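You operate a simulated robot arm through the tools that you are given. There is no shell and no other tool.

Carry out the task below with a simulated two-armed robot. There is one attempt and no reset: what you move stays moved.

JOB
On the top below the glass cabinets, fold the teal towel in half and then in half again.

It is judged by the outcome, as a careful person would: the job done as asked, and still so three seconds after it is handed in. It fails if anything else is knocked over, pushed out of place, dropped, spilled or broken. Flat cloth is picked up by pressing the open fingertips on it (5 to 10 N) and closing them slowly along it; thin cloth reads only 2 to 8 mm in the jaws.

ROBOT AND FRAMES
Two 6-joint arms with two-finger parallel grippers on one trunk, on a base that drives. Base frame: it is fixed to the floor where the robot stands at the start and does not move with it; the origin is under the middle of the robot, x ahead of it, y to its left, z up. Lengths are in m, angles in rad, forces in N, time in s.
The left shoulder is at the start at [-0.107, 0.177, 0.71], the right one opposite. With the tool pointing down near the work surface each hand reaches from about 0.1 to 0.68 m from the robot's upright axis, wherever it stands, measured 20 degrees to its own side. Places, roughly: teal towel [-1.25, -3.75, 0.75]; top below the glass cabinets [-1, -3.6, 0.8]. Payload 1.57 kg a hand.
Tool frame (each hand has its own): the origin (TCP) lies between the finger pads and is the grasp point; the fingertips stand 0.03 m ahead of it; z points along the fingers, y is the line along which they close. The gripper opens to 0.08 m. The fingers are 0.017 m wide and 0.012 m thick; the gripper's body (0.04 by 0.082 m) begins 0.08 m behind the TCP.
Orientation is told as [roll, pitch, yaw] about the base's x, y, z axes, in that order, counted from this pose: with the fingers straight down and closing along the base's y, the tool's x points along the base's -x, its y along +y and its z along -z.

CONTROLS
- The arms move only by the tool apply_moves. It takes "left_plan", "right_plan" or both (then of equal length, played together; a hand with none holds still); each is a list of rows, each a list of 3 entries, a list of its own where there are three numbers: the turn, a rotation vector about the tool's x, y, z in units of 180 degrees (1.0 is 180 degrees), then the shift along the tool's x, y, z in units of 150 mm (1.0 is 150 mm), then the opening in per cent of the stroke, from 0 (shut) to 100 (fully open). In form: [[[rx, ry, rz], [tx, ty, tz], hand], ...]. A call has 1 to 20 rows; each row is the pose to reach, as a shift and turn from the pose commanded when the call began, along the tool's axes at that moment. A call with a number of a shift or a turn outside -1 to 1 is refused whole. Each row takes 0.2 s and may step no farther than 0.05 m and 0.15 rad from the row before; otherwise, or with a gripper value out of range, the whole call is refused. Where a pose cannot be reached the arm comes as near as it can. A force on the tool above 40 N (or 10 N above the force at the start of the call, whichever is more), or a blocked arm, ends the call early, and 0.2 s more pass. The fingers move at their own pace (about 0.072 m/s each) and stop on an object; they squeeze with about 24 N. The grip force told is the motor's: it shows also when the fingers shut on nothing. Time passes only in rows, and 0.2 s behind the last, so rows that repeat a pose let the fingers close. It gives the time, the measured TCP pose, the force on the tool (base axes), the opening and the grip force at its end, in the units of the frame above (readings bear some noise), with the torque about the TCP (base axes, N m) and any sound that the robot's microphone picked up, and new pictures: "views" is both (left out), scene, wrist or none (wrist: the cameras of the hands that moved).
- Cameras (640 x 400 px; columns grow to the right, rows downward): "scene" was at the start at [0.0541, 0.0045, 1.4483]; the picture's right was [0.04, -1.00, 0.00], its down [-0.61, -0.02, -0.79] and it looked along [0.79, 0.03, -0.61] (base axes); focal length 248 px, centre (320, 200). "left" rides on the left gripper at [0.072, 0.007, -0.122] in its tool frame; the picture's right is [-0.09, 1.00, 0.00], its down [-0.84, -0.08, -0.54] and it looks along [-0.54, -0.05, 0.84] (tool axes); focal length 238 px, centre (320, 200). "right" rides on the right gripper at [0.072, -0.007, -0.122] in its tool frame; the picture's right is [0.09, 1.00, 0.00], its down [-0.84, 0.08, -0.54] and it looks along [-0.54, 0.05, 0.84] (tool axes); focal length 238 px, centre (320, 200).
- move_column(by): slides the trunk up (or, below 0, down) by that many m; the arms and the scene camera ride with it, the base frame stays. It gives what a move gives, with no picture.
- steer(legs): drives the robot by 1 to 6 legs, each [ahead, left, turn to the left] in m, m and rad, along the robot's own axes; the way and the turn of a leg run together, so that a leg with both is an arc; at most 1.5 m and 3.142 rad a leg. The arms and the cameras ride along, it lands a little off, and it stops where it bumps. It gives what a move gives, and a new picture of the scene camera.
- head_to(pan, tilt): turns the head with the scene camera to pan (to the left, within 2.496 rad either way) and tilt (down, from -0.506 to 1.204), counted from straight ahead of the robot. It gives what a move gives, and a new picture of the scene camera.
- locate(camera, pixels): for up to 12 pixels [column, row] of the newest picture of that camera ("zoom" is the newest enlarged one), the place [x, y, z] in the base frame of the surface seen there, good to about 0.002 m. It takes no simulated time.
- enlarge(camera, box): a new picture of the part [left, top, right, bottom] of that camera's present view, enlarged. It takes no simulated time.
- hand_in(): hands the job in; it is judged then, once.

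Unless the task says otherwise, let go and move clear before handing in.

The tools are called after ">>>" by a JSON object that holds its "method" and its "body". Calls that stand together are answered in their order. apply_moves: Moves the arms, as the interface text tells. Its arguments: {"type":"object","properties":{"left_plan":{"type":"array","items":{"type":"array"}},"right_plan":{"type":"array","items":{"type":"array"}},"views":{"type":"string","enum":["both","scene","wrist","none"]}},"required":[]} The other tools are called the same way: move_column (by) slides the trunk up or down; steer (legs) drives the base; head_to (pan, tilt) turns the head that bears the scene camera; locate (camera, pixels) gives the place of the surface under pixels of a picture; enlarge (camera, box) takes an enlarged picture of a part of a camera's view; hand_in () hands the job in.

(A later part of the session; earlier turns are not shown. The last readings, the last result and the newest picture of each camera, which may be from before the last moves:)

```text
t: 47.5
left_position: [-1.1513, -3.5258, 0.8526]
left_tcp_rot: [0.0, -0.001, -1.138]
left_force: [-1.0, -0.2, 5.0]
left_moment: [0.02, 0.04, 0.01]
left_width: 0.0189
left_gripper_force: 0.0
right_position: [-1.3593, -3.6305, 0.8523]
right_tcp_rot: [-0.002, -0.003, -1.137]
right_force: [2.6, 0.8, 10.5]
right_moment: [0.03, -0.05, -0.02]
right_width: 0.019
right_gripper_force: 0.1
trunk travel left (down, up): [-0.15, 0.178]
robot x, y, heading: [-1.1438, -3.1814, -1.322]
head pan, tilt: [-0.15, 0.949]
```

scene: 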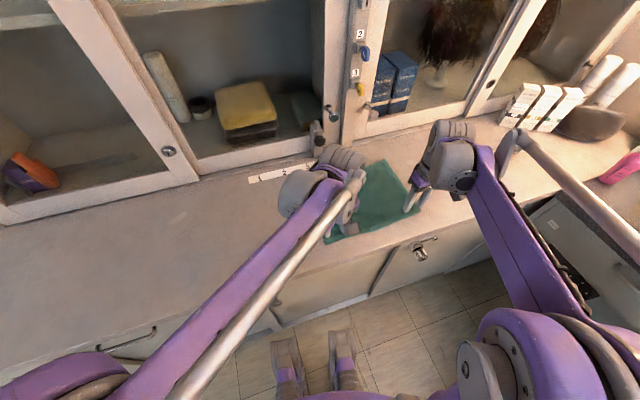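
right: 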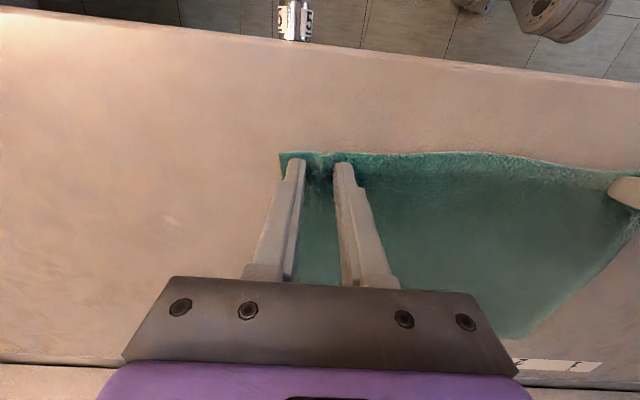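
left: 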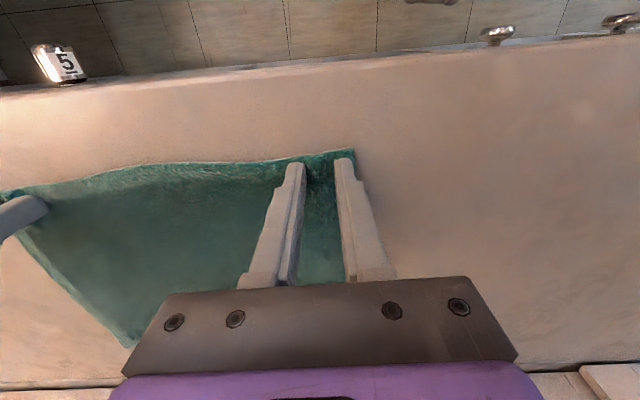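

The corners are being drawn inward with the fingers and a ridge is forming between them. I keep closing slowly.

>>> {"method": "apply_moves", "body": {"left_plan": [[[0, 0, 0], [0, 0, 0], 20], [[0, 0, 0], [0, 0, 0], 16], [[0, 0, 0], [0, 0, 0], 12], [[0, 0, 0], [0, 0, 0], 8], [[0, 0, 0], [0, 0, 0], 4], [[0, 0, 0], [0, 0, 0], 0], [[0, 0, 0], [0, 0, 0], 0]], "right_plan": [[[0, 0, 0], [0, 0, 0], 20], [[0, 0, 0], [0, 0, 0], 16], [[0, 0, 0], [0, 0, 0], 12], [[0, 0, 0], [0, 0, 0], 8], [[0, 0, 0], [0, 0, 0], 4], [[0, 0, 0], [0, 0, 0], 0], [[0, 0, 0], [0, 0, 0], 0]], "views": "wrist"}}

```text
t: 49.1
left_position: [-1.1532, -3.5252, 0.8532]
left_tcp_rot: [-0.001, -0.004, -1.139]
left_force: [-8.1, -4.2, 6.1]
left_moment: [-0.13, 0.26, -0.08]
left_width: 0.0034
left_gripper_force: 24.0
right_position: [-1.3599, -3.6291, 0.8531]
right_tcp_rot: [0.001, -0.001, -1.138]
right_force: [7.2, 4.2, 9.7]
right_moment: [0.12, -0.24, 0.02]
right_width: 0.0043
right_gripper_force: 24.3
trunk travel left (down, up): [-0.15, 0.178]
robot x, y, heading: [-1.1393, -3.1776, -1.316]
head pan, tilt: [-0.15, 0.949]
```

right: 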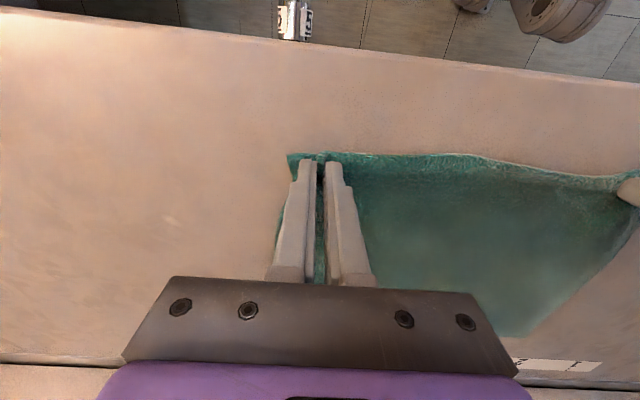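
left: 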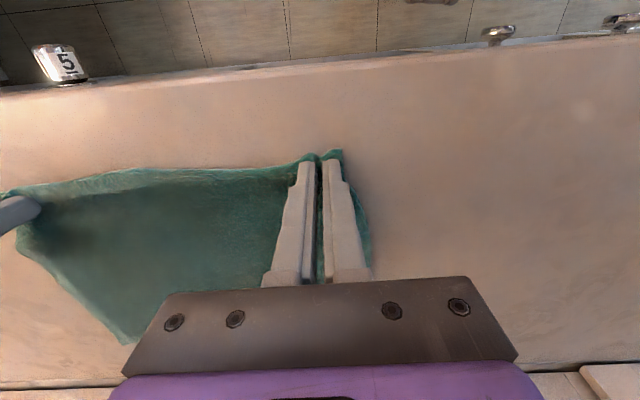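

Both grips caught cloth (3.4 and 4.3 mm at 24 N), so the pinch works. But folding front-to-back with fingers down would leave the corners doubled back; folding back-to-front lets me tilt the hands naturally, so I'll spread the fingers again (flattening the cloth) and regrasp at the back edge.

>>> {"method": "apply_moves", "body": {"left_plan": [[[0, 0, 0], [0, 0, 0], 6], [[0, 0, 0], [0, 0, 0], 12], [[0, 0, 0], [0, 0, 0], 18], [[0, 0, 0], [0, 0, 0], 24], [[0, 0, 0], [0, 0, 0], 30], [[0, 0, 0], [0, 0, 0], 36], [[0, 0, 0], [0, 0, 0], 42], [[0, 0, 0], [0, 0, 0], 44], [[0, 0, 0], [0, 0, -0.1], 44], [[0, 0, 0], [0, 0, -0.3], 44], [[0, 0, 0], [0, 0, -0.6], 44]], "right_plan": [[[0, 0, 0], [0, 0, 0], 6], [[0, 0, 0], [0, 0, 0], 12], [[0, 0, 0], [0, 0, 0], 18], [[0, 0, 0], [0, 0, 0], 24], [[0, 0, 0], [0, 0, 0], 30], [[0, 0, 0], [0, 0, 0], 36], [[0, 0, 0], [0, 0, 0], 42], [[0, 0, 0], [0, 0, 0], 44], [[0, 0, 0], [0, 0, -0.1], 44], [[0, 0, 0], [0, 0, -0.3], 44], [[0, 0, 0], [0, 0, -0.6], 44]]}}

```text
t: 51.5
left_position: [-1.1545, -3.5244, 0.9417]
left_tcp_rot: [0.001, 0.001, -1.138]
left_force: [-1.2, 0.2, -0.9]
left_moment: [-0.02, 0.0, 0.02]
left_width: 0.0353
left_gripper_force: 0.1
right_position: [-1.3592, -3.6282, 0.9436]
right_tcp_rot: [0.001, -0.001, -1.138]
right_force: [-0.1, 1.2, 0.6]
right_moment: [-0.02, -0.02, 0.0]
right_width: 0.035
right_gripper_force: 0.1
trunk travel left (down, up): [-0.15, 0.178]
robot x, y, heading: [-1.1429, -3.1755, -1.318]
head pan, tilt: [-0.15, 0.949]
```

scene: 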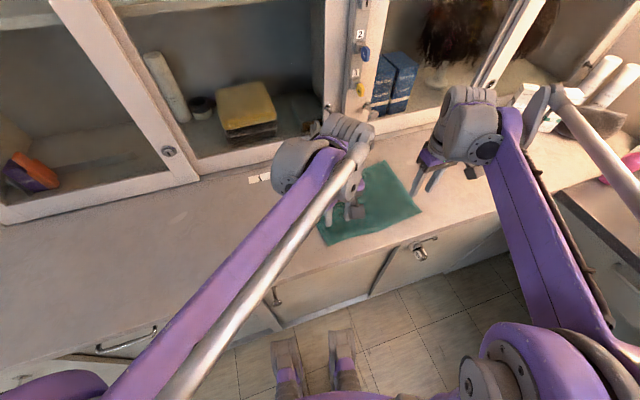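
right: 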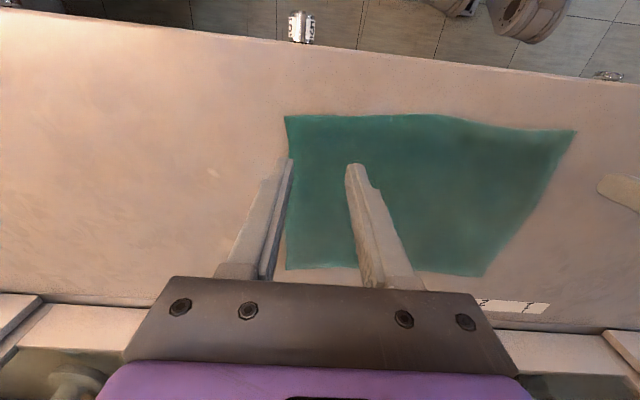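
left: 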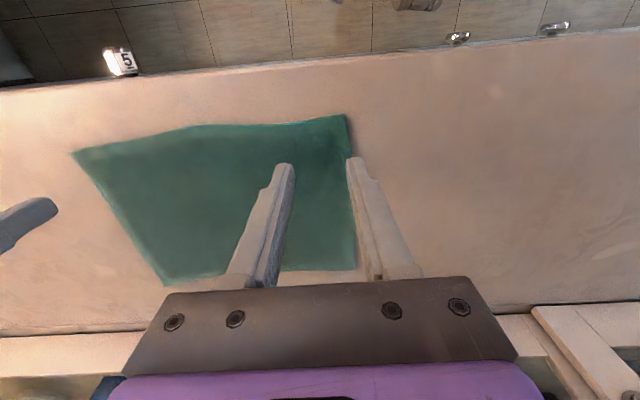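

The towel has spread flat again. I'll re-measure its corners in the right and left wrist pictures.

>>> {"method": "locate", "body": {"camera": "right", "pixels": [[286, 117], [288, 268], [483, 276], [573, 132], [430, 116], [400, 200], [478, 305], [547, 312]]}}

>>> {"method": "locate", "body": {"camera": "left", "pixels": [[345, 116], [354, 268], [165, 283], [75, 153], [200, 126], [320, 268], [350, 155], [230, 200]]}}

```text
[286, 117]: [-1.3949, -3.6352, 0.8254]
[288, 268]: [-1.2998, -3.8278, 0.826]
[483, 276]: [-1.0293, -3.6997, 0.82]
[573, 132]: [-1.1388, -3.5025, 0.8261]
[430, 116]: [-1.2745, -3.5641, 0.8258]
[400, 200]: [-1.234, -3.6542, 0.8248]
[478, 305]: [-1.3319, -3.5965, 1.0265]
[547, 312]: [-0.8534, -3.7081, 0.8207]
```

```text
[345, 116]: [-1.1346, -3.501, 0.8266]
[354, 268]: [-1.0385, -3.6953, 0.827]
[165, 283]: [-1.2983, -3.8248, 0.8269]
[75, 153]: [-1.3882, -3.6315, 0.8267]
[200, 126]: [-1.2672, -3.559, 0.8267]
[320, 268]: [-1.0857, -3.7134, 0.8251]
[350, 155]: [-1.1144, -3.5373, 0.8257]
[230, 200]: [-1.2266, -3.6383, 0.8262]
```

Corners: F(-1.135,-3.501), L(-1.039,-3.698), B(-1.299,-3.826), R(-1.392,-3.633); towel direction ≈ -1.113. I move both hands back along the towel toward its rear edge.

>>> {"method": "apply_moves", "body": {"left_plan": [[[0, 0, -0.002], [-0.24, 0, 0], 44], [[0, 0, -0.004], [-0.48, 0, 0], 44], [[0, 0, -0.006], [-0.72, 0.005, 0], 44], [[0, 0, -0.008], [-0.95, 0.01, 0], 40]], "right_plan": [[[0, 0, -0.002], [-0.24, 0, 0], 44], [[0, 0, -0.004], [-0.48, 0, 0], 44], [[0, 0, -0.006], [-0.72, 0.005, 0], 44], [[0, 0, -0.008], [-0.95, 0.01, 0], 40]], "views": "both"}}

```text
t: 52.5
left_position: [-1.0906, -3.6581, 0.9431]
left_tcp_rot: [-0.001, 0.001, -1.112]
left_force: [-0.4, 0.1, -0.2]
left_moment: [0.03, 0.01, -0.04]
left_width: 0.0317
left_gripper_force: 0.0
right_position: [-1.299, -3.7599, 0.9414]
right_tcp_rot: [0.001, 0.0, -1.115]
right_force: [-0.2, -0.2, 0.1]
right_moment: [0.02, 0.0, 0.01]
right_width: 0.032
right_gripper_force: 0.0
trunk travel left (down, up): [-0.15, 0.178]
robot x, y, heading: [-1.1436, -3.1775, -1.316]
head pan, tilt: [-0.15, 0.949]
```

scene: 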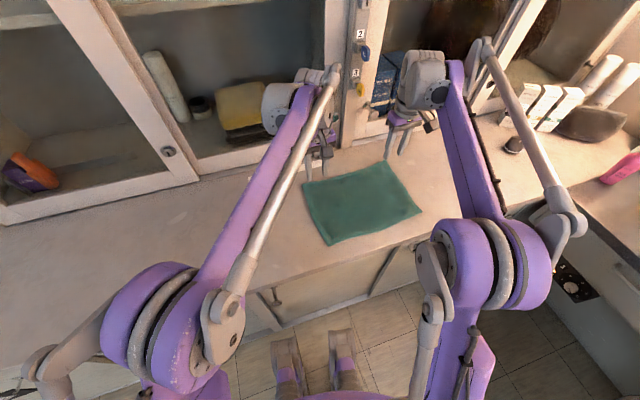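
right: 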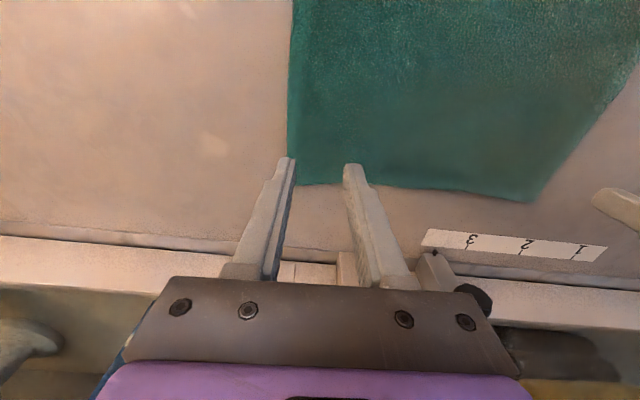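
left: 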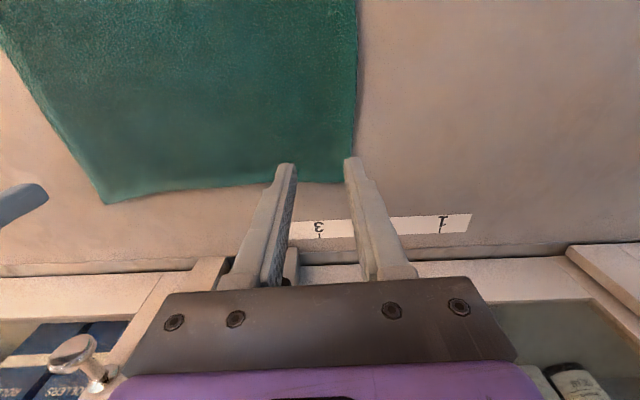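

The hands are over the rear edge area; knobs and door are still ~10 cm beyond. I shift the last 4.8 cm back and lower to ~1.5 cm above the cloth.

>>> {"method": "apply_moves", "body": {"left_plan": [[[0, 0, 0], [-0.16, -0.005, 0], 40], [[0, 0, 0], [-0.317, -0.009, 0], 40], [[0, 0, 0], [-0.317, -0.009, 0.16], 40], [[0, 0, 0], [-0.317, -0.009, 0.32], 40], [[0, 0, 0], [-0.317, -0.009, 0.467], 40]], "right_plan": [[[0, 0, 0], [-0.16, 0.002, 0], 40], [[0, 0, 0], [-0.322, 0.005, 0], 40], [[0, 0, 0], [-0.322, 0.005, 0.16], 40], [[0, 0, 0], [-0.322, 0.005, 0.32], 40], [[0, 0, 0], [-0.322, 0.005, 0.467], 40]]}}

```text
t: 53.7
left_position: [-1.0719, -3.699, 0.8742]
left_tcp_rot: [0.001, 0.0, -1.115]
left_force: [-0.2, -0.2, -0.1]
left_moment: [0.02, -0.01, -0.01]
left_width: 0.032
left_gripper_force: 0.1
right_position: [-1.2776, -3.801, 0.874]
right_tcp_rot: [-0.001, -0.002, -1.112]
right_force: [0.0, 0.2, -0.5]
right_moment: [-0.03, 0.03, 0.01]
right_width: 0.032
right_gripper_force: 0.1
trunk travel left (down, up): [-0.15, 0.178]
robot x, y, heading: [-1.1406, -3.1809, -1.319]
head pan, tilt: [-0.15, 0.949]
```

scene: 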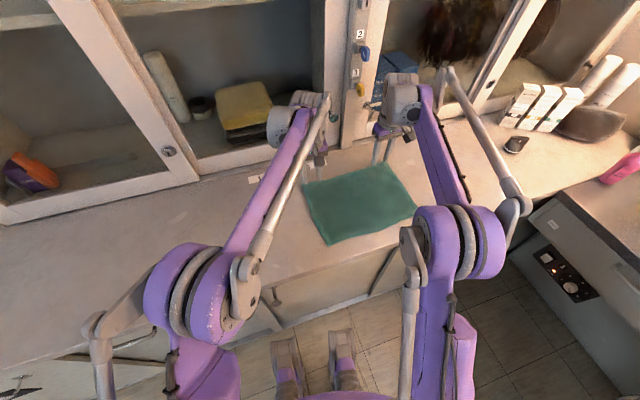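
right: 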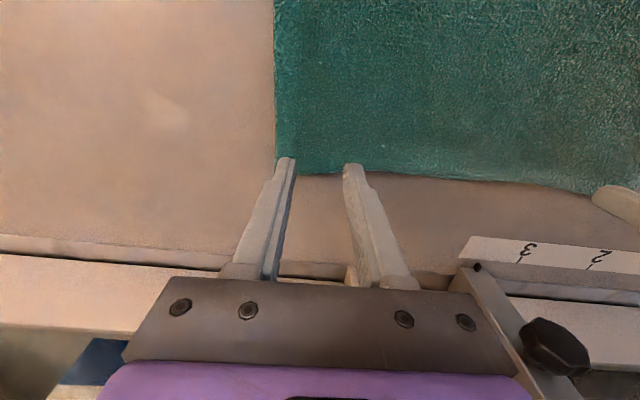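
left: 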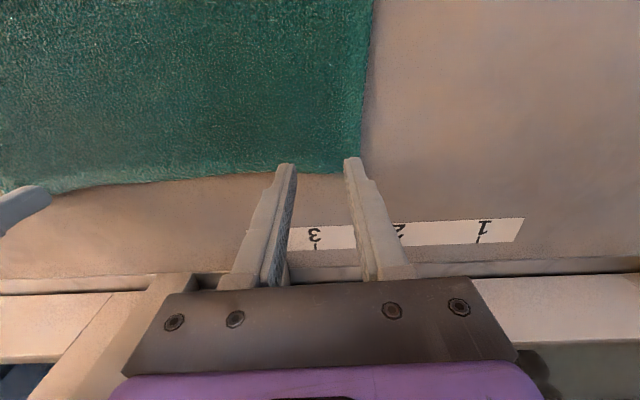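

The finger pads are at the rear edge (edge at row ~172-185 in both wrist views), inside the corners. Lowering to contact.

>>> {"method": "apply_moves", "body": {"left_plan": [[[0, 0, 0], [0, 0, 0.05], 40], [[0, 0, 0], [0, 0, 0.1], 40], [[0, 0, 0], [0, 0, 0.12], 40], [[0, 0, 0], [0, 0, 0.127], 40], [[0, 0, 0], [0, 0, 0.127], 40]], "right_plan": [[[0, 0, 0], [0, 0, 0.05], 40], [[0, 0, 0], [0, 0, 0.1], 40], [[0, 0, 0], [0, 0, 0.12], 40], [[0, 0, 0], [0, 0, 0.127], 40], [[0, 0, 0], [0, 0, 0.127], 40]], "views": "none"}}

```text
t: 54.9
left_position: [-1.071, -3.6999, 0.8537]
left_tcp_rot: [-0.001, -0.001, -1.112]
left_force: [0.6, -0.3, 2.6]
left_moment: [-0.02, -0.01, 0.03]
left_width: 0.0318
left_gripper_force: 0.1
right_position: [-1.2762, -3.8012, 0.8552]
right_tcp_rot: [0.001, 0.0, -1.112]
right_force: [-0.6, 0.5, 1.5]
right_moment: [0.02, -0.01, 0.01]
right_width: 0.0321
right_gripper_force: 0.1
trunk travel left (down, up): [-0.15, 0.178]
robot x, y, heading: [-1.1433, -3.1786, -1.324]
head pan, tilt: [-0.15, 0.949]
```

Light contact on both (2.6 and 1.5 N). I press ~0.5 mm more and check.

>>> {"method": "apply_moves", "body": {"left_plan": [[[0, 0, 0], [0, 0, 0.0035], 40], [[0, 0, 0], [0, 0, 0.0035], 40]], "right_plan": [[[0, 0, 0], [0, 0, 0.0045], 40], [[0, 0, 0], [0, 0, 0.0045], 40]], "views": "wrist"}}

```text
t: 55.5
left_position: [-1.0708, -3.6992, 0.8535]
left_tcp_rot: [0.001, 0.001, -1.112]
left_force: [0.2, -1.7, 4.9]
left_moment: [-0.05, 0.04, -0.01]
left_width: 0.0318
left_gripper_force: 0.1
right_position: [-1.2763, -3.803, 0.8546]
right_tcp_rot: [0.001, 0.0, -1.112]
right_force: [-0.3, 0.1, 2.6]
right_moment: [0.0, -0.03, -0.01]
right_width: 0.0321
right_gripper_force: 0.1
trunk travel left (down, up): [-0.15, 0.178]
robot x, y, heading: [-1.1404, -3.1815, -1.319]
head pan, tilt: [-0.15, 0.949]
```

right: 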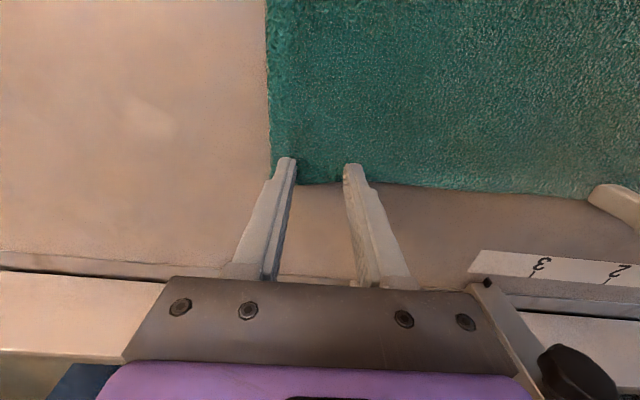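
left: 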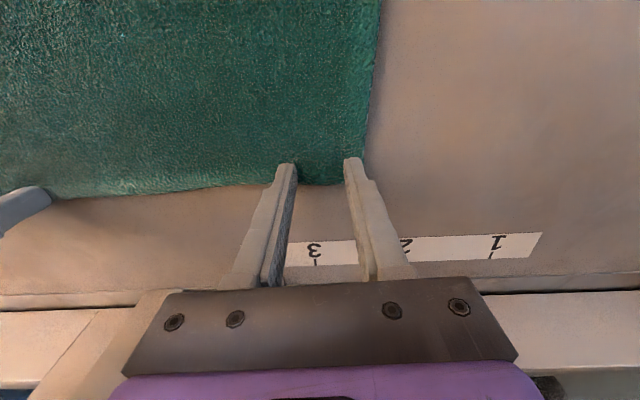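

The pads lie on the last ~1.5 cm of cloth at the rear edge. I press slightly more and close both slowly, moving the right hand in a bit less.

>>> {"method": "apply_moves", "body": {"left_plan": [[[0, 0, 0], [0, 0, 0.002], 40], [[0, 0, 0], [0, 0, 0.002], 40], [[0, 0, 0], [0, 0, 0.002], 36], [[0, 0, 0], [0, 0, 0.002], 32], [[0, 0, 0], [0, 0, 0.002], 28], [[0, 0, 0], [0, 0, 0.002], 24], [[0, 0, 0], [0, 0, 0.002], 20], [[0, 0, 0], [0, 0, 0.002], 16], [[0, 0, 0], [0, 0, 0.002], 12], [[0, 0, 0], [0, 0, 0.002], 8], [[0, 0, 0], [0, 0, 0.002], 4], [[0, 0, 0], [0, 0, 0.002], 0], [[0, 0, 0], [0, 0, 0.002], 0]], "right_plan": [[[0, 0, 0], [0, 0, 0.004], 40], [[0, 0, 0], [0, 0, 0.004], 40], [[0, 0, 0], [0, 0, 0.004], 36], [[0, 0, 0], [0, 0, 0.004], 32], [[0, 0, 0], [0, 0, 0.004], 28], [[0, 0, 0], [0, 0, 0.004], 24], [[0, 0, 0], [0, 0, 0.004], 20], [[0, 0, 0], [0, 0, 0.004], 16], [[0, 0, 0], [0, 0, 0.004], 12], [[0, 0, 0], [0, 0, 0.004], 8], [[0, 0, 0], [0, 0, 0.004], 4], [[0, 0, 0], [0, 0, 0.004], 0], [[0, 0, 0], [0, 0, 0.004], 0]], "views": "wrist"}}

```text
t: 58.3
left_position: [-1.0718, -3.6988, 0.8525]
left_tcp_rot: [0.002, -0.001, -1.115]
left_force: [-1.7, -1.1, 16.7]
left_moment: [-0.06, 0.09, 0.03]
left_width: 0.0055
left_gripper_force: 24.0
right_position: [-1.276, -3.8009, 0.8546]
right_tcp_rot: [0.0, -0.002, -1.112]
right_force: [-0.4, 0.2, 2.5]
right_moment: [0.0, -0.02, 0.0]
right_width: 0.0
right_gripper_force: 21.3
trunk travel left (down, up): [-0.15, 0.178]
robot x, y, heading: [-1.1436, -3.1777, -1.323]
head pan, tilt: [-0.15, 0.949]
```

right: 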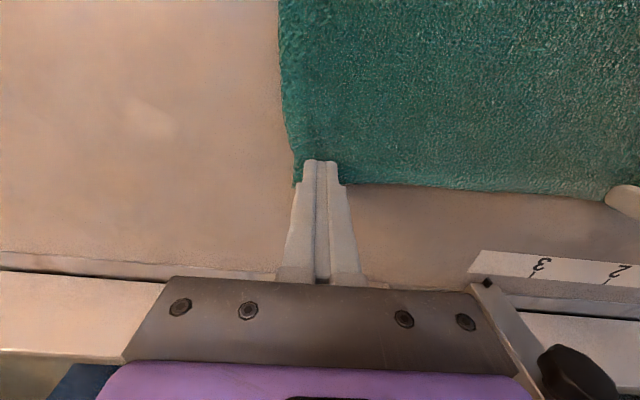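
left: 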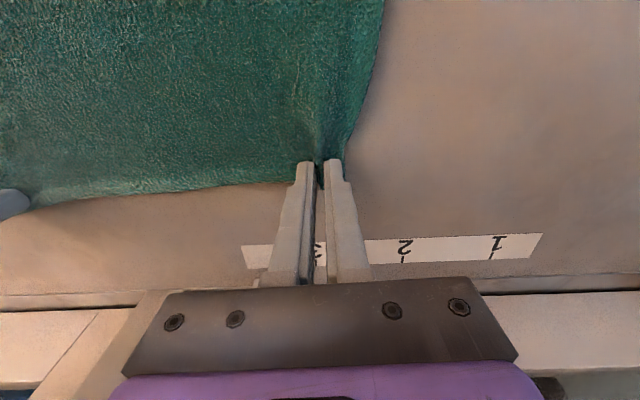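

The left hand caught cloth (5.5 mm) but the right slipped off (0 mm). I hold the left and lift/reopen the right for another try with more pressure and a few mm further in.

>>> {"method": "apply_moves", "body": {"right_plan": [[[0, 0, 0], [0, 0, -0.07], 0], [[0, 0, 0], [0.02, 0, -0.1], 20], [[0, 0, 0], [0.025, 0, -0.1], 40], [[0, 0, 0], [0.025, 0, -0.1], 40]], "views": "wrist"}}

```text
t: 59.3
left_position: [-1.0716, -3.6982, 0.8524]
left_tcp_rot: [-0.001, -0.001, -1.112]
left_force: [-1.4, -0.1, 17.5]
left_moment: [-0.01, 0.14, 0.07]
left_width: 0.0052
left_gripper_force: 24.3
right_position: [-1.2789, -3.7962, 0.8686]
right_tcp_rot: [-0.001, 0.0, -1.113]
right_force: [0.4, 0.0, -0.1]
right_moment: [0.01, -0.03, -0.04]
right_width: 0.032
right_gripper_force: 0.1
trunk travel left (down, up): [-0.15, 0.178]
robot x, y, heading: [-1.1442, -3.1796, -1.32]
head pan, tilt: [-0.15, 0.949]
```

right: 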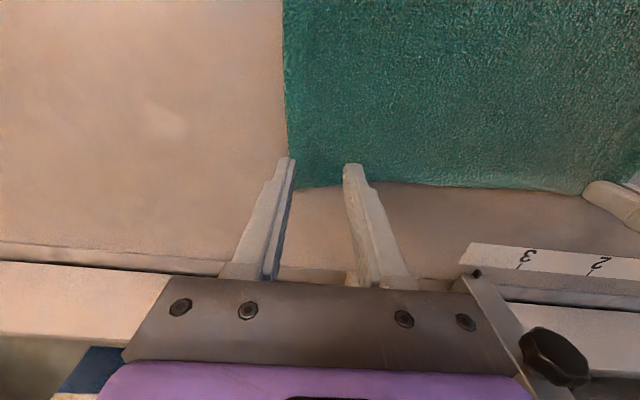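

The right towel corner has shifted inward: its side edge is now at x≈288 in the right view, just at the outer finger. I'll locate the edge precisely.

>>> {"method": "locate", "body": {"camera": "right", "pixels": [[292, 120], [300, 183], [320, 186], [340, 184], [400, 183], [450, 185], [500, 188], [286, 60], [288, 30], [560, 192]]}}

```text
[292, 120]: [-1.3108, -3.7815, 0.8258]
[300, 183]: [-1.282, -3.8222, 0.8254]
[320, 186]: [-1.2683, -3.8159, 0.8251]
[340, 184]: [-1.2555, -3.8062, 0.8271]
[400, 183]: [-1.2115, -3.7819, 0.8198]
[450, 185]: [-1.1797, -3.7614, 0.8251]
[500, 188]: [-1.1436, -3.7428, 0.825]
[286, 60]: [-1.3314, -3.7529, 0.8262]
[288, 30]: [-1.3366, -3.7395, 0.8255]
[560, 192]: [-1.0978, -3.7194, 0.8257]
```

I move the right hand 8.5 mm inward and 7 mm toward the edge, then lower to contact with a firmer press.

>>> {"method": "apply_moves", "body": {"right_plan": [[[0, 0, 0], [-0.049, 0.057, 0], 40], [[0, 0, 0], [-0.049, 0.057, 0.05], 40], [[0, 0, 0], [-0.049, 0.057, 0.09], 40], [[0, 0, 0], [-0.049, 0.057, 0.1], 40], [[0, 0, 0], [-0.049, 0.057, 0.105], 40], [[0, 0, 0], [-0.049, 0.057, 0.105], 40]], "views": "wrist"}}

```text
t: 60.7
left_position: [-1.0722, -3.6995, 0.8532]
left_tcp_rot: [0.0, -0.003, -1.112]
left_force: [-1.3, -2.1, 13.7]
left_moment: [-0.07, 0.08, 0.02]
left_width: 0.0051
left_gripper_force: 23.5
right_position: [-1.2686, -3.7996, 0.8533]
right_tcp_rot: [-0.001, -0.001, -1.113]
right_force: [-3.0, -0.3, 10.3]
right_moment: [-0.03, 0.08, -0.04]
right_width: 0.0319
right_gripper_force: 0.1
trunk travel left (down, up): [-0.15, 0.178]
robot x, y, heading: [-1.1383, -3.1801, -1.314]
head pan, tilt: [-0.15, 0.949]
```

right: 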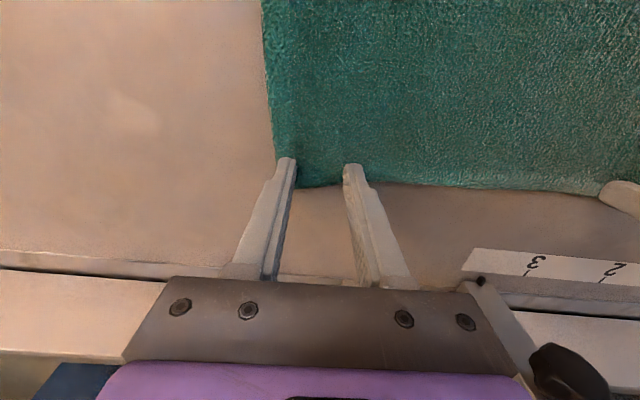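

Right hand presses with 10 N and covers the edge. Closing slowly now.

>>> {"method": "apply_moves", "body": {"right_plan": [[[0, 0, 0], [0, 0, 0], 36], [[0, 0, 0], [0, 0, 0], 32], [[0, 0, 0], [0, 0, 0], 28], [[0, 0, 0], [0, 0, 0], 24], [[0, 0, 0], [0, 0, 0], 20], [[0, 0, 0], [0, 0, 0], 16], [[0, 0, 0], [0, 0, 0], 12], [[0, 0, 0], [0, 0, 0], 8], [[0, 0, 0], [0, 0, 0], 4], [[0, 0, 0], [0, 0, 0], 0], [[0, 0, 0], [0, 0, 0], 0]], "views": "wrist"}}

```text
t: 63.1
left_position: [-1.0717, -3.6986, 0.854]
left_tcp_rot: [-0.001, -0.003, -1.113]
left_force: [-4.2, -2.9, 12.3]
left_moment: [-0.11, 0.16, 0.02]
left_width: 0.0053
left_gripper_force: 24.3
right_position: [-1.2669, -3.8004, 0.8533]
right_tcp_rot: [0.0, -0.002, -1.112]
right_force: [4.5, 1.6, 12.7]
right_moment: [0.04, -0.11, -0.04]
right_width: 0.0047
right_gripper_force: 24.3
trunk travel left (down, up): [-0.15, 0.178]
robot x, y, heading: [-1.1435, -3.1805, -1.318]
head pan, tilt: [-0.15, 0.949]
```

right: 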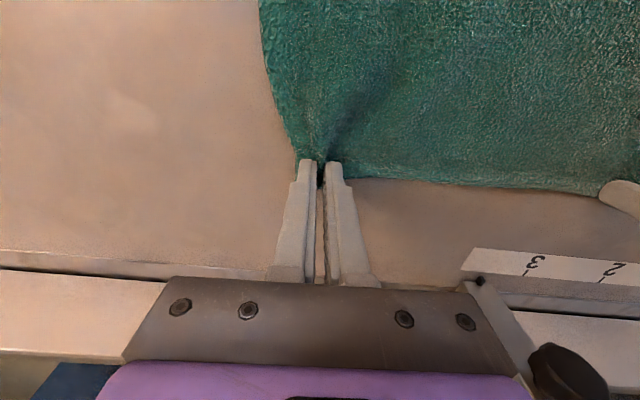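

Both hands hold cloth now (5.3 and 4.7 mm). I lift along the first part of an arc toward the robot, easing the hands 3 mm together, and check that both corners come up.

>>> {"method": "apply_moves", "body": {"left_plan": [[[0, 0, 0], [0.005, -0.01, -0.06], 0], [[0, 0, 0], [0.022, -0.02, -0.157], 0], [[0, 0, 0], [0.05, -0.02, -0.23], 0], [[0, 0, 0], [0.086, -0.02, -0.304], 0], [[0, 0, 0], [0.13, -0.02, -0.37], 0], [[0, 0, 0], [0.187, -0.02, -0.43], 0]], "right_plan": [[[0, 0, 0], [0.005, 0.01, -0.06], 0], [[0, 0, 0], [0.022, 0.02, -0.157], 0], [[0, 0, 0], [0.05, 0.02, -0.23], 0], [[0, 0, 0], [0.086, 0.02, -0.304], 0], [[0, 0, 0], [0.13, 0.02, -0.37], 0], [[0, 0, 0], [0.187, 0.02, -0.43], 0]]}}

```text
t: 64.5
left_position: [-1.0876, -3.6766, 0.9167]
left_tcp_rot: [0.0, 0.0, -1.112]
left_force: [-0.1, 0.3, -0.4]
left_moment: [-0.02, -0.03, 0.01]
left_width: 0.0042
left_gripper_force: 24.1
right_position: [-1.2755, -3.7736, 0.9172]
right_tcp_rot: [0.0, -0.002, -1.112]
right_force: [-0.4, 0.0, -0.8]
right_moment: [0.01, -0.04, 0.02]
right_width: 0.0042
right_gripper_force: 23.3
trunk travel left (down, up): [-0.15, 0.178]
robot x, y, heading: [-1.1433, -3.1778, -1.325]
head pan, tilt: [-0.15, 0.949]
```

scene: 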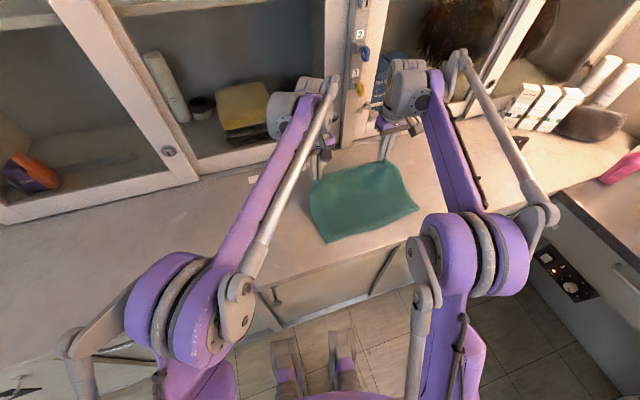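
right: 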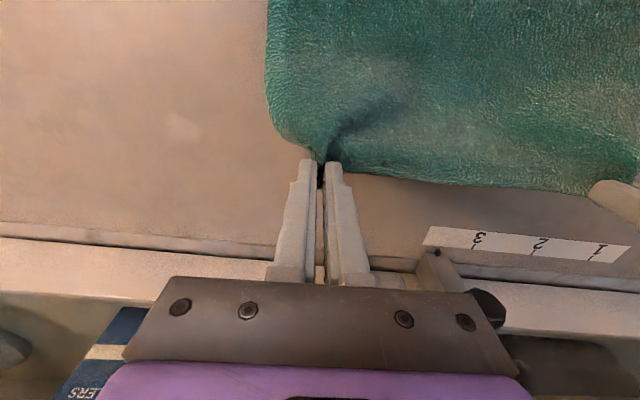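
left: 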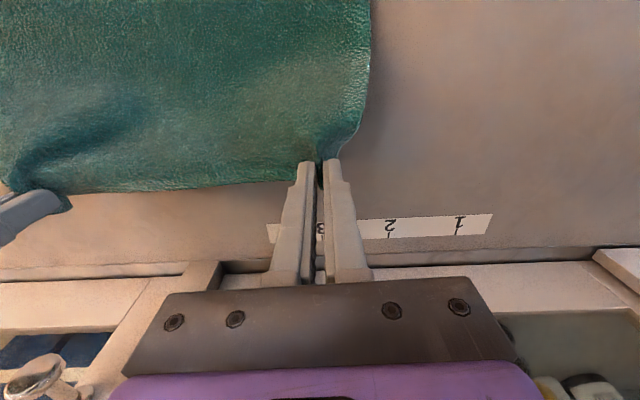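

Both corners came up cleanly with the grip holding (4.2 mm each). I continue the arc over the top, tilting both hands gradually so the fingers start to point forward.

>>> {"method": "apply_moves", "body": {"left_plan": [[[0, -0.0222, 0], [0.101, 0, -0.071], 0], [[0, -0.0444, 0], [0.212, 0, -0.122], 0], [[0, -0.0722, 0], [0.334, 0, -0.155], 0], [[0, -0.1, 0], [0.462, 0, -0.169], 0], [[0, -0.1278, 0], [0.59, 0, -0.163], 0], [[0, -0.1556, 0], [0.717, 0, -0.137], 0]], "right_plan": [[[0, -0.0222, 0], [0.101, 0, -0.071], 0], [[0, -0.0444, 0], [0.212, 0, -0.122], 0], [[0, -0.0722, 0], [0.334, 0, -0.155], 0], [[0, -0.1, 0], [0.462, 0, -0.169], 0], [[0, -0.1278, 0], [0.59, 0, -0.163], 0], [[0, -0.1556, 0], [0.717, 0, -0.137], 0]]}}

```text
t: 65.9
left_position: [-1.1359, -3.5764, 0.937]
left_tcp_rot: [-0.001, -0.492, -1.113]
left_force: [-0.3, -0.3, -0.3]
left_moment: [-0.06, 0.08, -0.01]
left_width: 0.0041
left_gripper_force: 24.6
right_position: [-1.326, -3.6772, 0.9395]
right_tcp_rot: [-0.001, -0.493, -1.113]
right_force: [0.9, -0.1, 0.2]
right_moment: [0.02, 0.0, -0.01]
right_width: 0.0042
right_gripper_force: 24.4
trunk travel left (down, up): [-0.15, 0.178]
robot x, y, heading: [-1.1442, -3.1781, -1.32]
head pan, tilt: [-0.15, 0.949]
```

scene: 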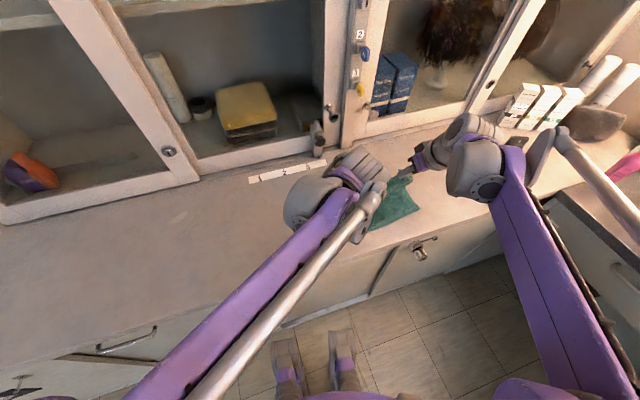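
right: 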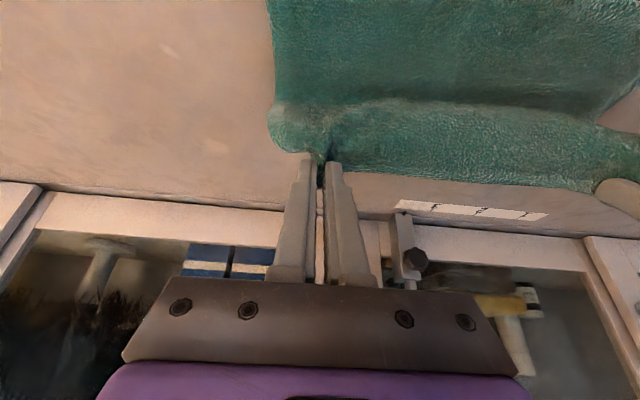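
left: 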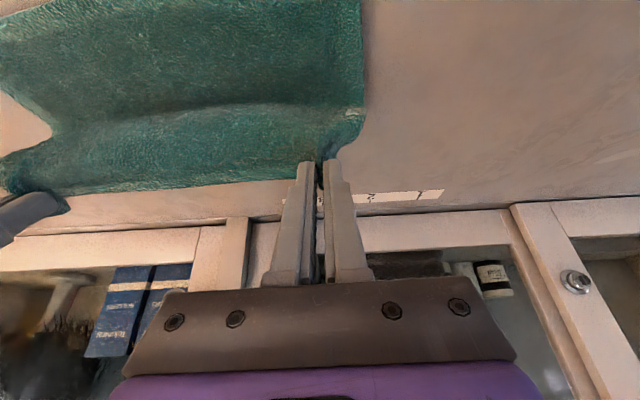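

Both hands are past the top at 28° tilt, still gripping, and the rear half is folding over nicely. I continue down the arc toward the front edge, stopping ~4 cm above it.

>>> {"method": "apply_moves", "body": {"left_plan": [[[0, -0.0278, 0], [0.127, 0, -0.016], 0], [[0, -0.05, 0], [0.2526, 0, -0.0135], 0], [[0, -0.0722, 0], [0.374, 0, 0.0103], 0], [[0, -0.0889, 0], [0.485, 0, 0.0507], 0], [[0, -0.1, 0], [0.586, 0, 0.108], 0]], "right_plan": [[[0, -0.0278, 0], [0.127, 0, -0.016], 0], [[0, -0.05, 0], [0.2526, 0, -0.0135], 0], [[0, -0.0722, 0], [0.374, 0, 0.0103], 0], [[0, -0.0889, 0], [0.485, 0, 0.0507], 0], [[0, -0.1, 0], [0.586, 0, 0.108], 0]]}}

```text
t: 67.1
left_position: [-1.1652, -3.5155, 0.8827]
left_tcp_rot: [0.0, -0.804, -1.111]
left_force: [-1.6, -0.9, -0.7]
left_moment: [-0.03, 0.06, -0.05]
left_width: 0.004
left_gripper_force: 24.6
right_position: [-1.3573, -3.6157, 0.8817]
right_tcp_rot: [-0.001, -0.804, -1.115]
right_force: [2.1, 0.7, -0.4]
right_moment: [-0.01, -0.03, 0.02]
right_width: 0.0042
right_gripper_force: 23.9
trunk travel left (down, up): [-0.15, 0.178]
robot x, y, heading: [-1.1415, -3.1782, -1.32]
head pan, tilt: [-0.15, 0.949]
```

scene: 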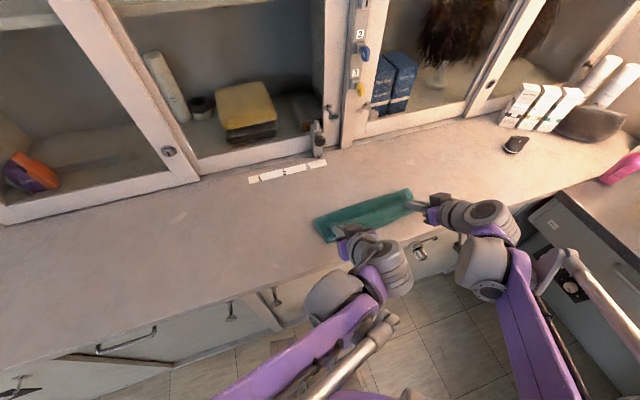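
right: 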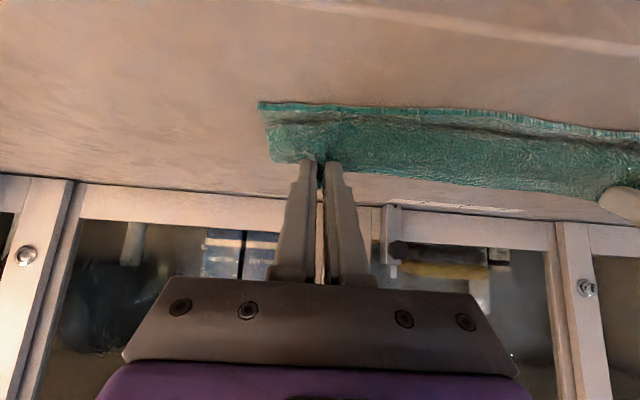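
left: 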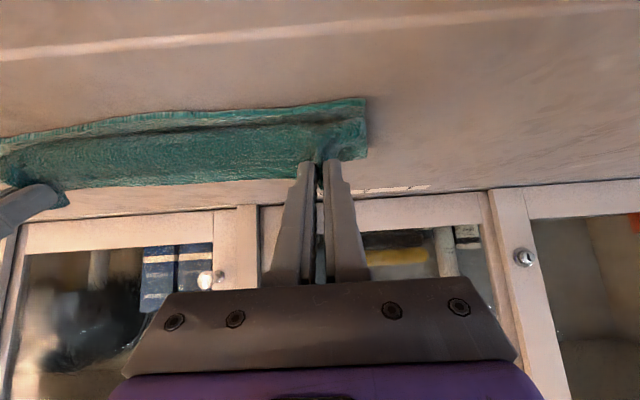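

The fold is forming nicely: top view shows a strip at (315-413, 190-240), and both grips hold at 46° tilt. I lower the last 2.5 cm while tilting a bit more to lay the edge onto the front edge.

>>> {"method": "apply_moves", "body": {"left_plan": [[[0, -0.0139, 0], [0.048, 0, 0.025], 0], [[0, -0.0278, 0], [0.0967, 0, 0.0496], 0], [[0, -0.0417, 0], [0.137, 0, 0.076], 0], [[0, -0.0556, 0], [0.1765, 0, 0.1027], 0]], "right_plan": [[[0, -0.0139, 0], [0.048, 0, 0.025], 0], [[0, -0.0278, 0], [0.0967, 0, 0.0496], 0], [[0, -0.0417, 0], [0.137, 0, 0.076], 0], [[0, -0.0556, 0], [0.1765, 0, 0.1027], 0]]}}

```text
t: 68.1
left_position: [-1.1691, -3.5079, 0.854]
left_tcp_rot: [0.0, -0.982, -1.112]
left_force: [-2.0, -0.7, 3.2]
left_moment: [-0.08, 0.03, -0.03]
left_width: 0.0043
left_gripper_force: 23.8
right_position: [-1.3604, -3.6096, 0.8516]
right_tcp_rot: [0.001, -0.981, -1.113]
right_force: [2.2, -0.2, 4.9]
right_moment: [-0.09, -0.04, 0.02]
right_width: 0.004
right_gripper_force: 23.9
trunk travel left (down, up): [-0.15, 0.178]
robot x, y, heading: [-1.1432, -3.1791, -1.317]
head pan, tilt: [-0.15, 0.949]
```

scene: 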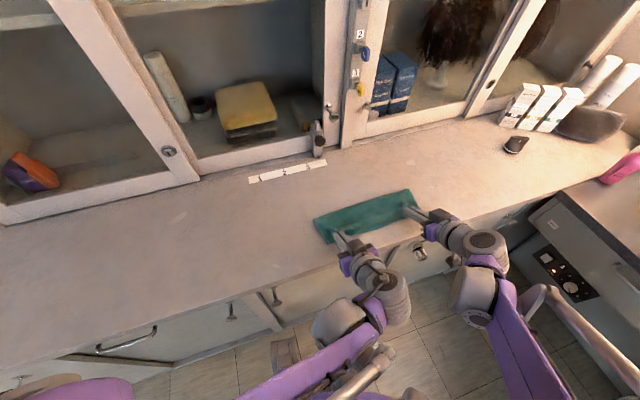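
right: 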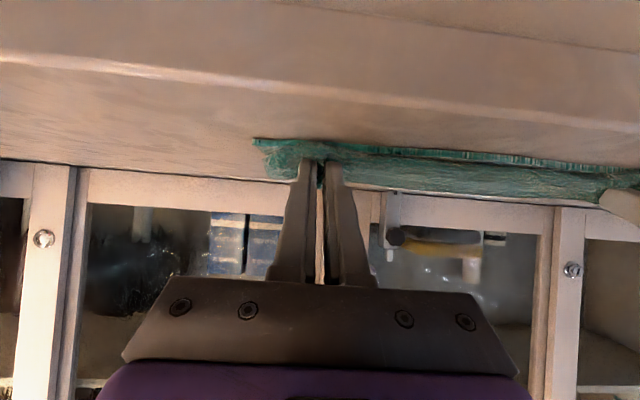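
left: 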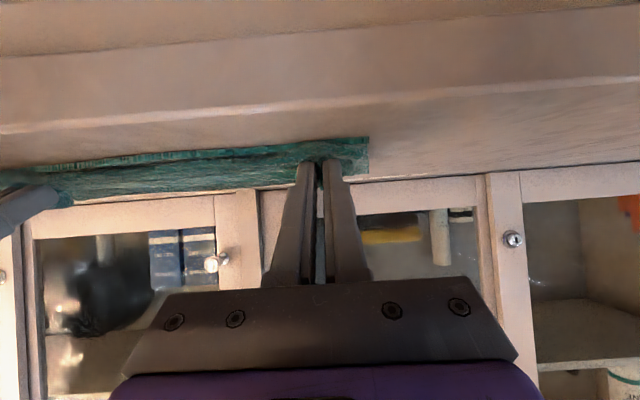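

Both hands have lightly landed (3–5 N). I zoom in on the scene to inspect the fold before releasing.

>>> {"method": "enlarge", "body": {"camera": "scene", "box": [290, 170, 450, 270]}}

```text
4.00 times, centred on (370, 220) of scene
```

zoom: 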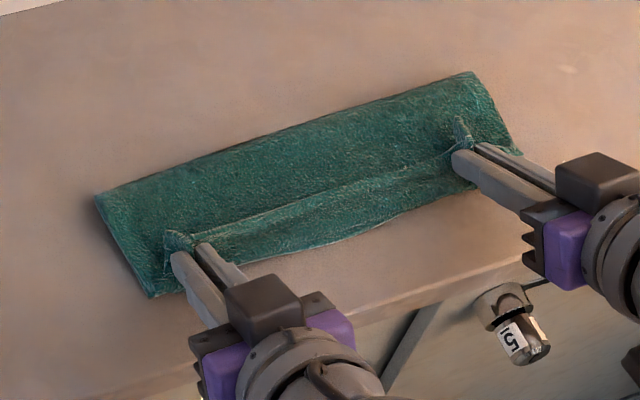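

The fold looks good: front edges meet, with only the pinched rims turned up at (180,240) and (462,130). I release gradually while drawing the fingers back toward the robot, so the rims are pulled flat.

>>> {"method": "apply_moves", "body": {"left_plan": [[[0, 0, 0], [0.0057, 0, -0.0203], 6], [[0, 0, 0], [0.015, 0, -0.046], 9], [[0, 0, 0], [0.028, 0, -0.0777], 13], [[0, 0, 0], [0.0469, 0, -0.129], 20], [[0, 0, 0], [0.0469, 0, -0.129], 26]], "right_plan": [[[0, 0, 0], [0.0057, 0, -0.0203], 6], [[0, 0, 0], [0.015, 0, -0.046], 9], [[0, 0, 0], [0.028, 0, -0.0777], 13], [[0, 0, 0], [0.0469, 0, -0.129], 20], [[0, 0, 0], [0.0469, 0, -0.129], 26]]}}

>>> {"method": "enlarge", "body": {"camera": "scene", "box": [290, 170, 450, 270]}}

```text
t: 69.3
left_position: [-1.1791, -3.4925, 0.8573]
left_tcp_rot: [-0.001, -0.978, -1.113]
left_force: [-0.1, -0.3, 0.3]
left_moment: [0.02, -0.02, 0.0]
left_width: 0.0207
left_gripper_force: 0.0
right_position: [-1.3685, -3.5907, 0.858]
right_tcp_rot: [0.002, -0.979, -1.113]
right_force: [0.1, -0.7, 0.3]
right_moment: [-0.02, 0.0, 0.01]
right_width: 0.0205
right_gripper_force: 0.1
trunk travel left (down, up): [-0.15, 0.178]
robot x, y, heading: [-1.1422, -3.1821, -1.317]
head pan, tilt: [-0.15, 0.949]
```

scene: 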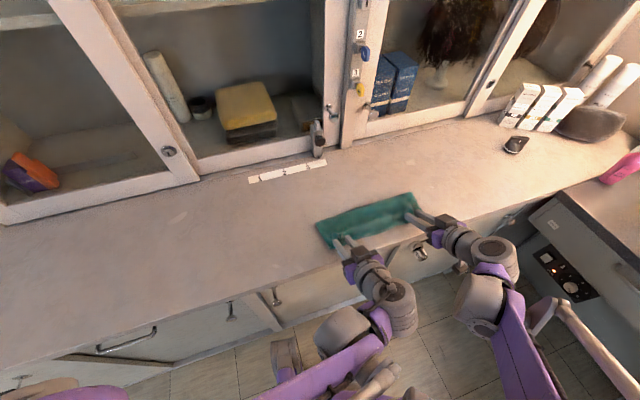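
right: 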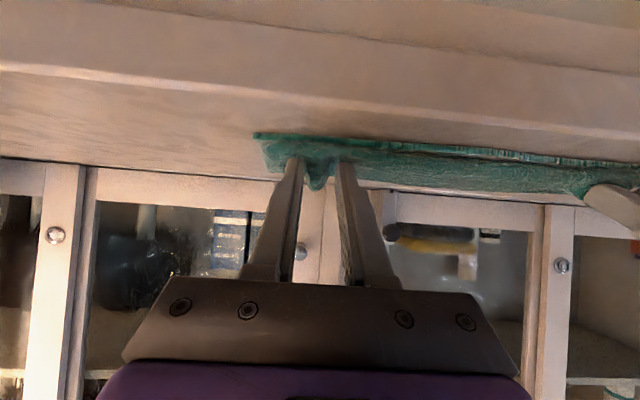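
left: 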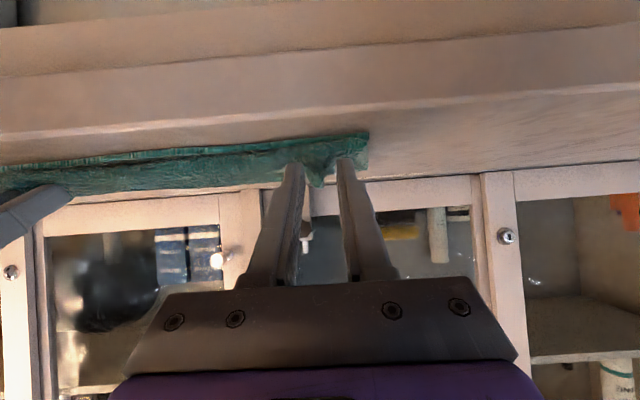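

```text
4.00 times, centred on (370, 220) of scene
```

zoom: 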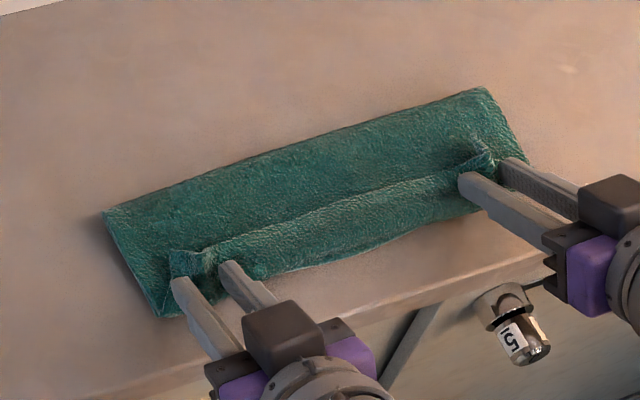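

The fingers are free. I withdraw them a little further and then straight up, untilting, to see the towel.

>>> {"method": "apply_moves", "body": {"left_plan": [[[0, 0, 0], [0.0207, 0, -0.0665], 26], [[0, 0, 0], [0.0007, 0, -0.144], 26], [[0, 0, 0], [-0.154, 0, -0.2485], 26], [[0, 0.04, 0], [-0.3476, 0, -0.379], 26], [[0, 0.08, 0], [-0.5, 0, -0.48], 26], [[0, 0.12, 0], [-0.6, 0.1, -0.55], 26]], "right_plan": [[[0, 0, 0], [0.0207, 0, -0.0665], 26], [[0, 0, 0], [0.0007, 0, -0.144], 26], [[0, 0, 0], [-0.154, 0, -0.2485], 26], [[0, 0.04, 0], [-0.3476, 0, -0.379], 26], [[0, 0.08, 0], [-0.5, 0, -0.48], 26], [[0, 0.12, 0], [-0.6, -0.1, -0.55], 26]]}}

>>> {"method": "enlarge", "body": {"camera": "scene", "box": [290, 170, 450, 270]}}

```text
t: 70.7
left_position: [-1.175, -3.4693, 0.9783]
left_tcp_rot: [0.0, -0.599, -1.111]
left_force: [-0.4, 0.1, 0.9]
left_moment: [-0.02, -0.02, -0.01]
left_width: 0.0208
left_gripper_force: 0.0
right_position: [-1.3893, -3.5818, 0.9763]
right_tcp_rot: [-0.002, -0.6, -1.112]
right_force: [1.0, -0.6, -0.3]
right_moment: [0.0, -0.01, 0.01]
right_width: 0.0209
right_gripper_force: 0.0
trunk travel left (down, up): [-0.15, 0.178]
robot x, y, heading: [-1.1419, -3.1801, -1.322]
head pan, tilt: [-0.15, 0.949]
```

scene: 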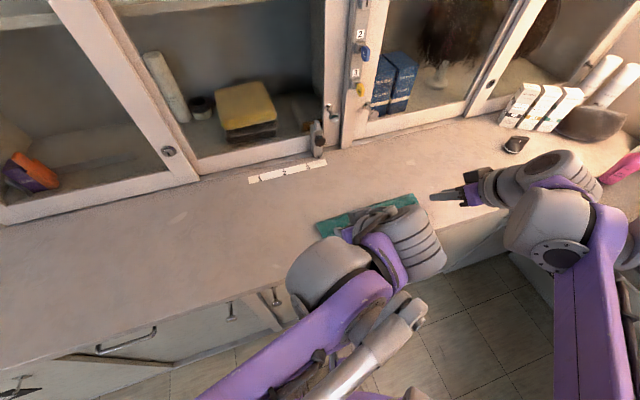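
right: 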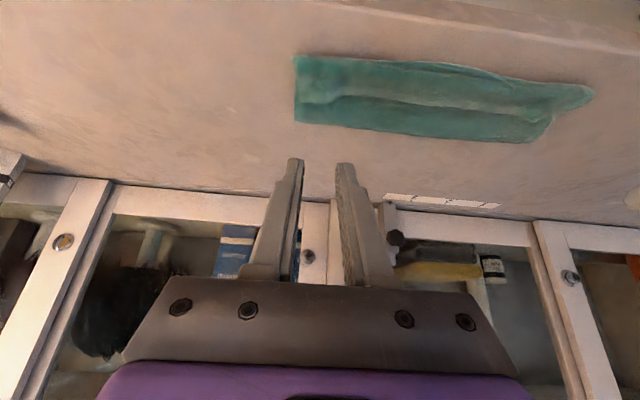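
left: 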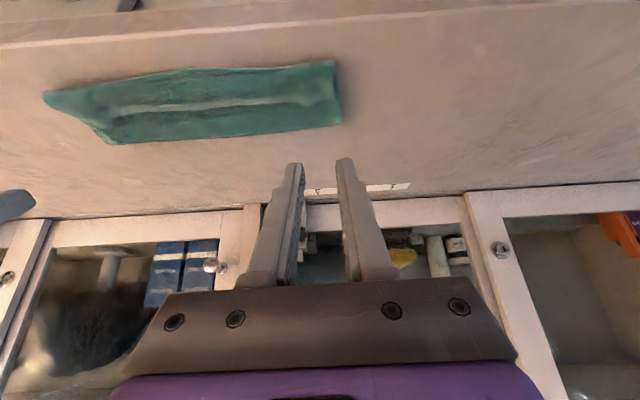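

```text
4.00 times, centred on (370, 220) of scene
```

zoom: 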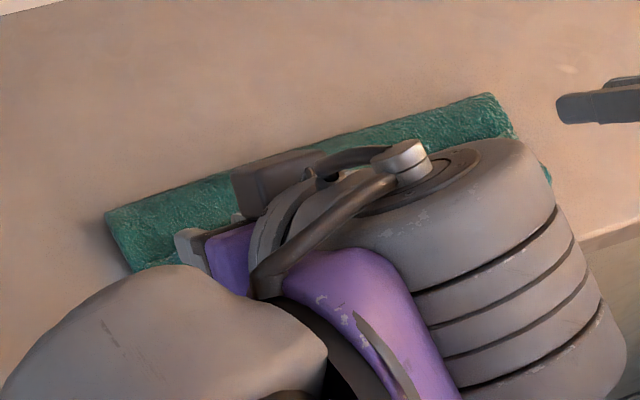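

I enlarge the right wrist view of the folded towel (290-595, 50-145) to see the state of its free edge.

>>> {"method": "enlarge", "body": {"camera": "right", "box": [270, 30, 610, 170]}}

>>> {"method": "enlarge", "body": {"camera": "left", "box": [30, 40, 360, 160]}}

```text
1.88 times, centred on (440, 100) of right
```

zoom: 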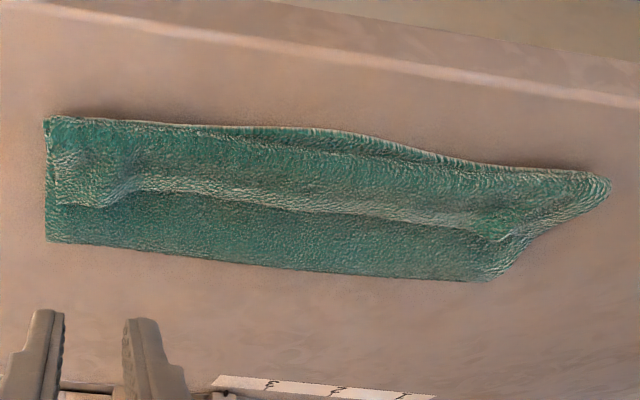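

```text
1.94 times, centred on (195, 100) of left
```

zoom: 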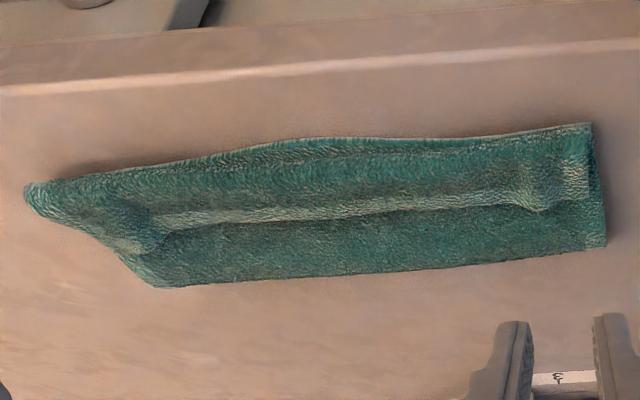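

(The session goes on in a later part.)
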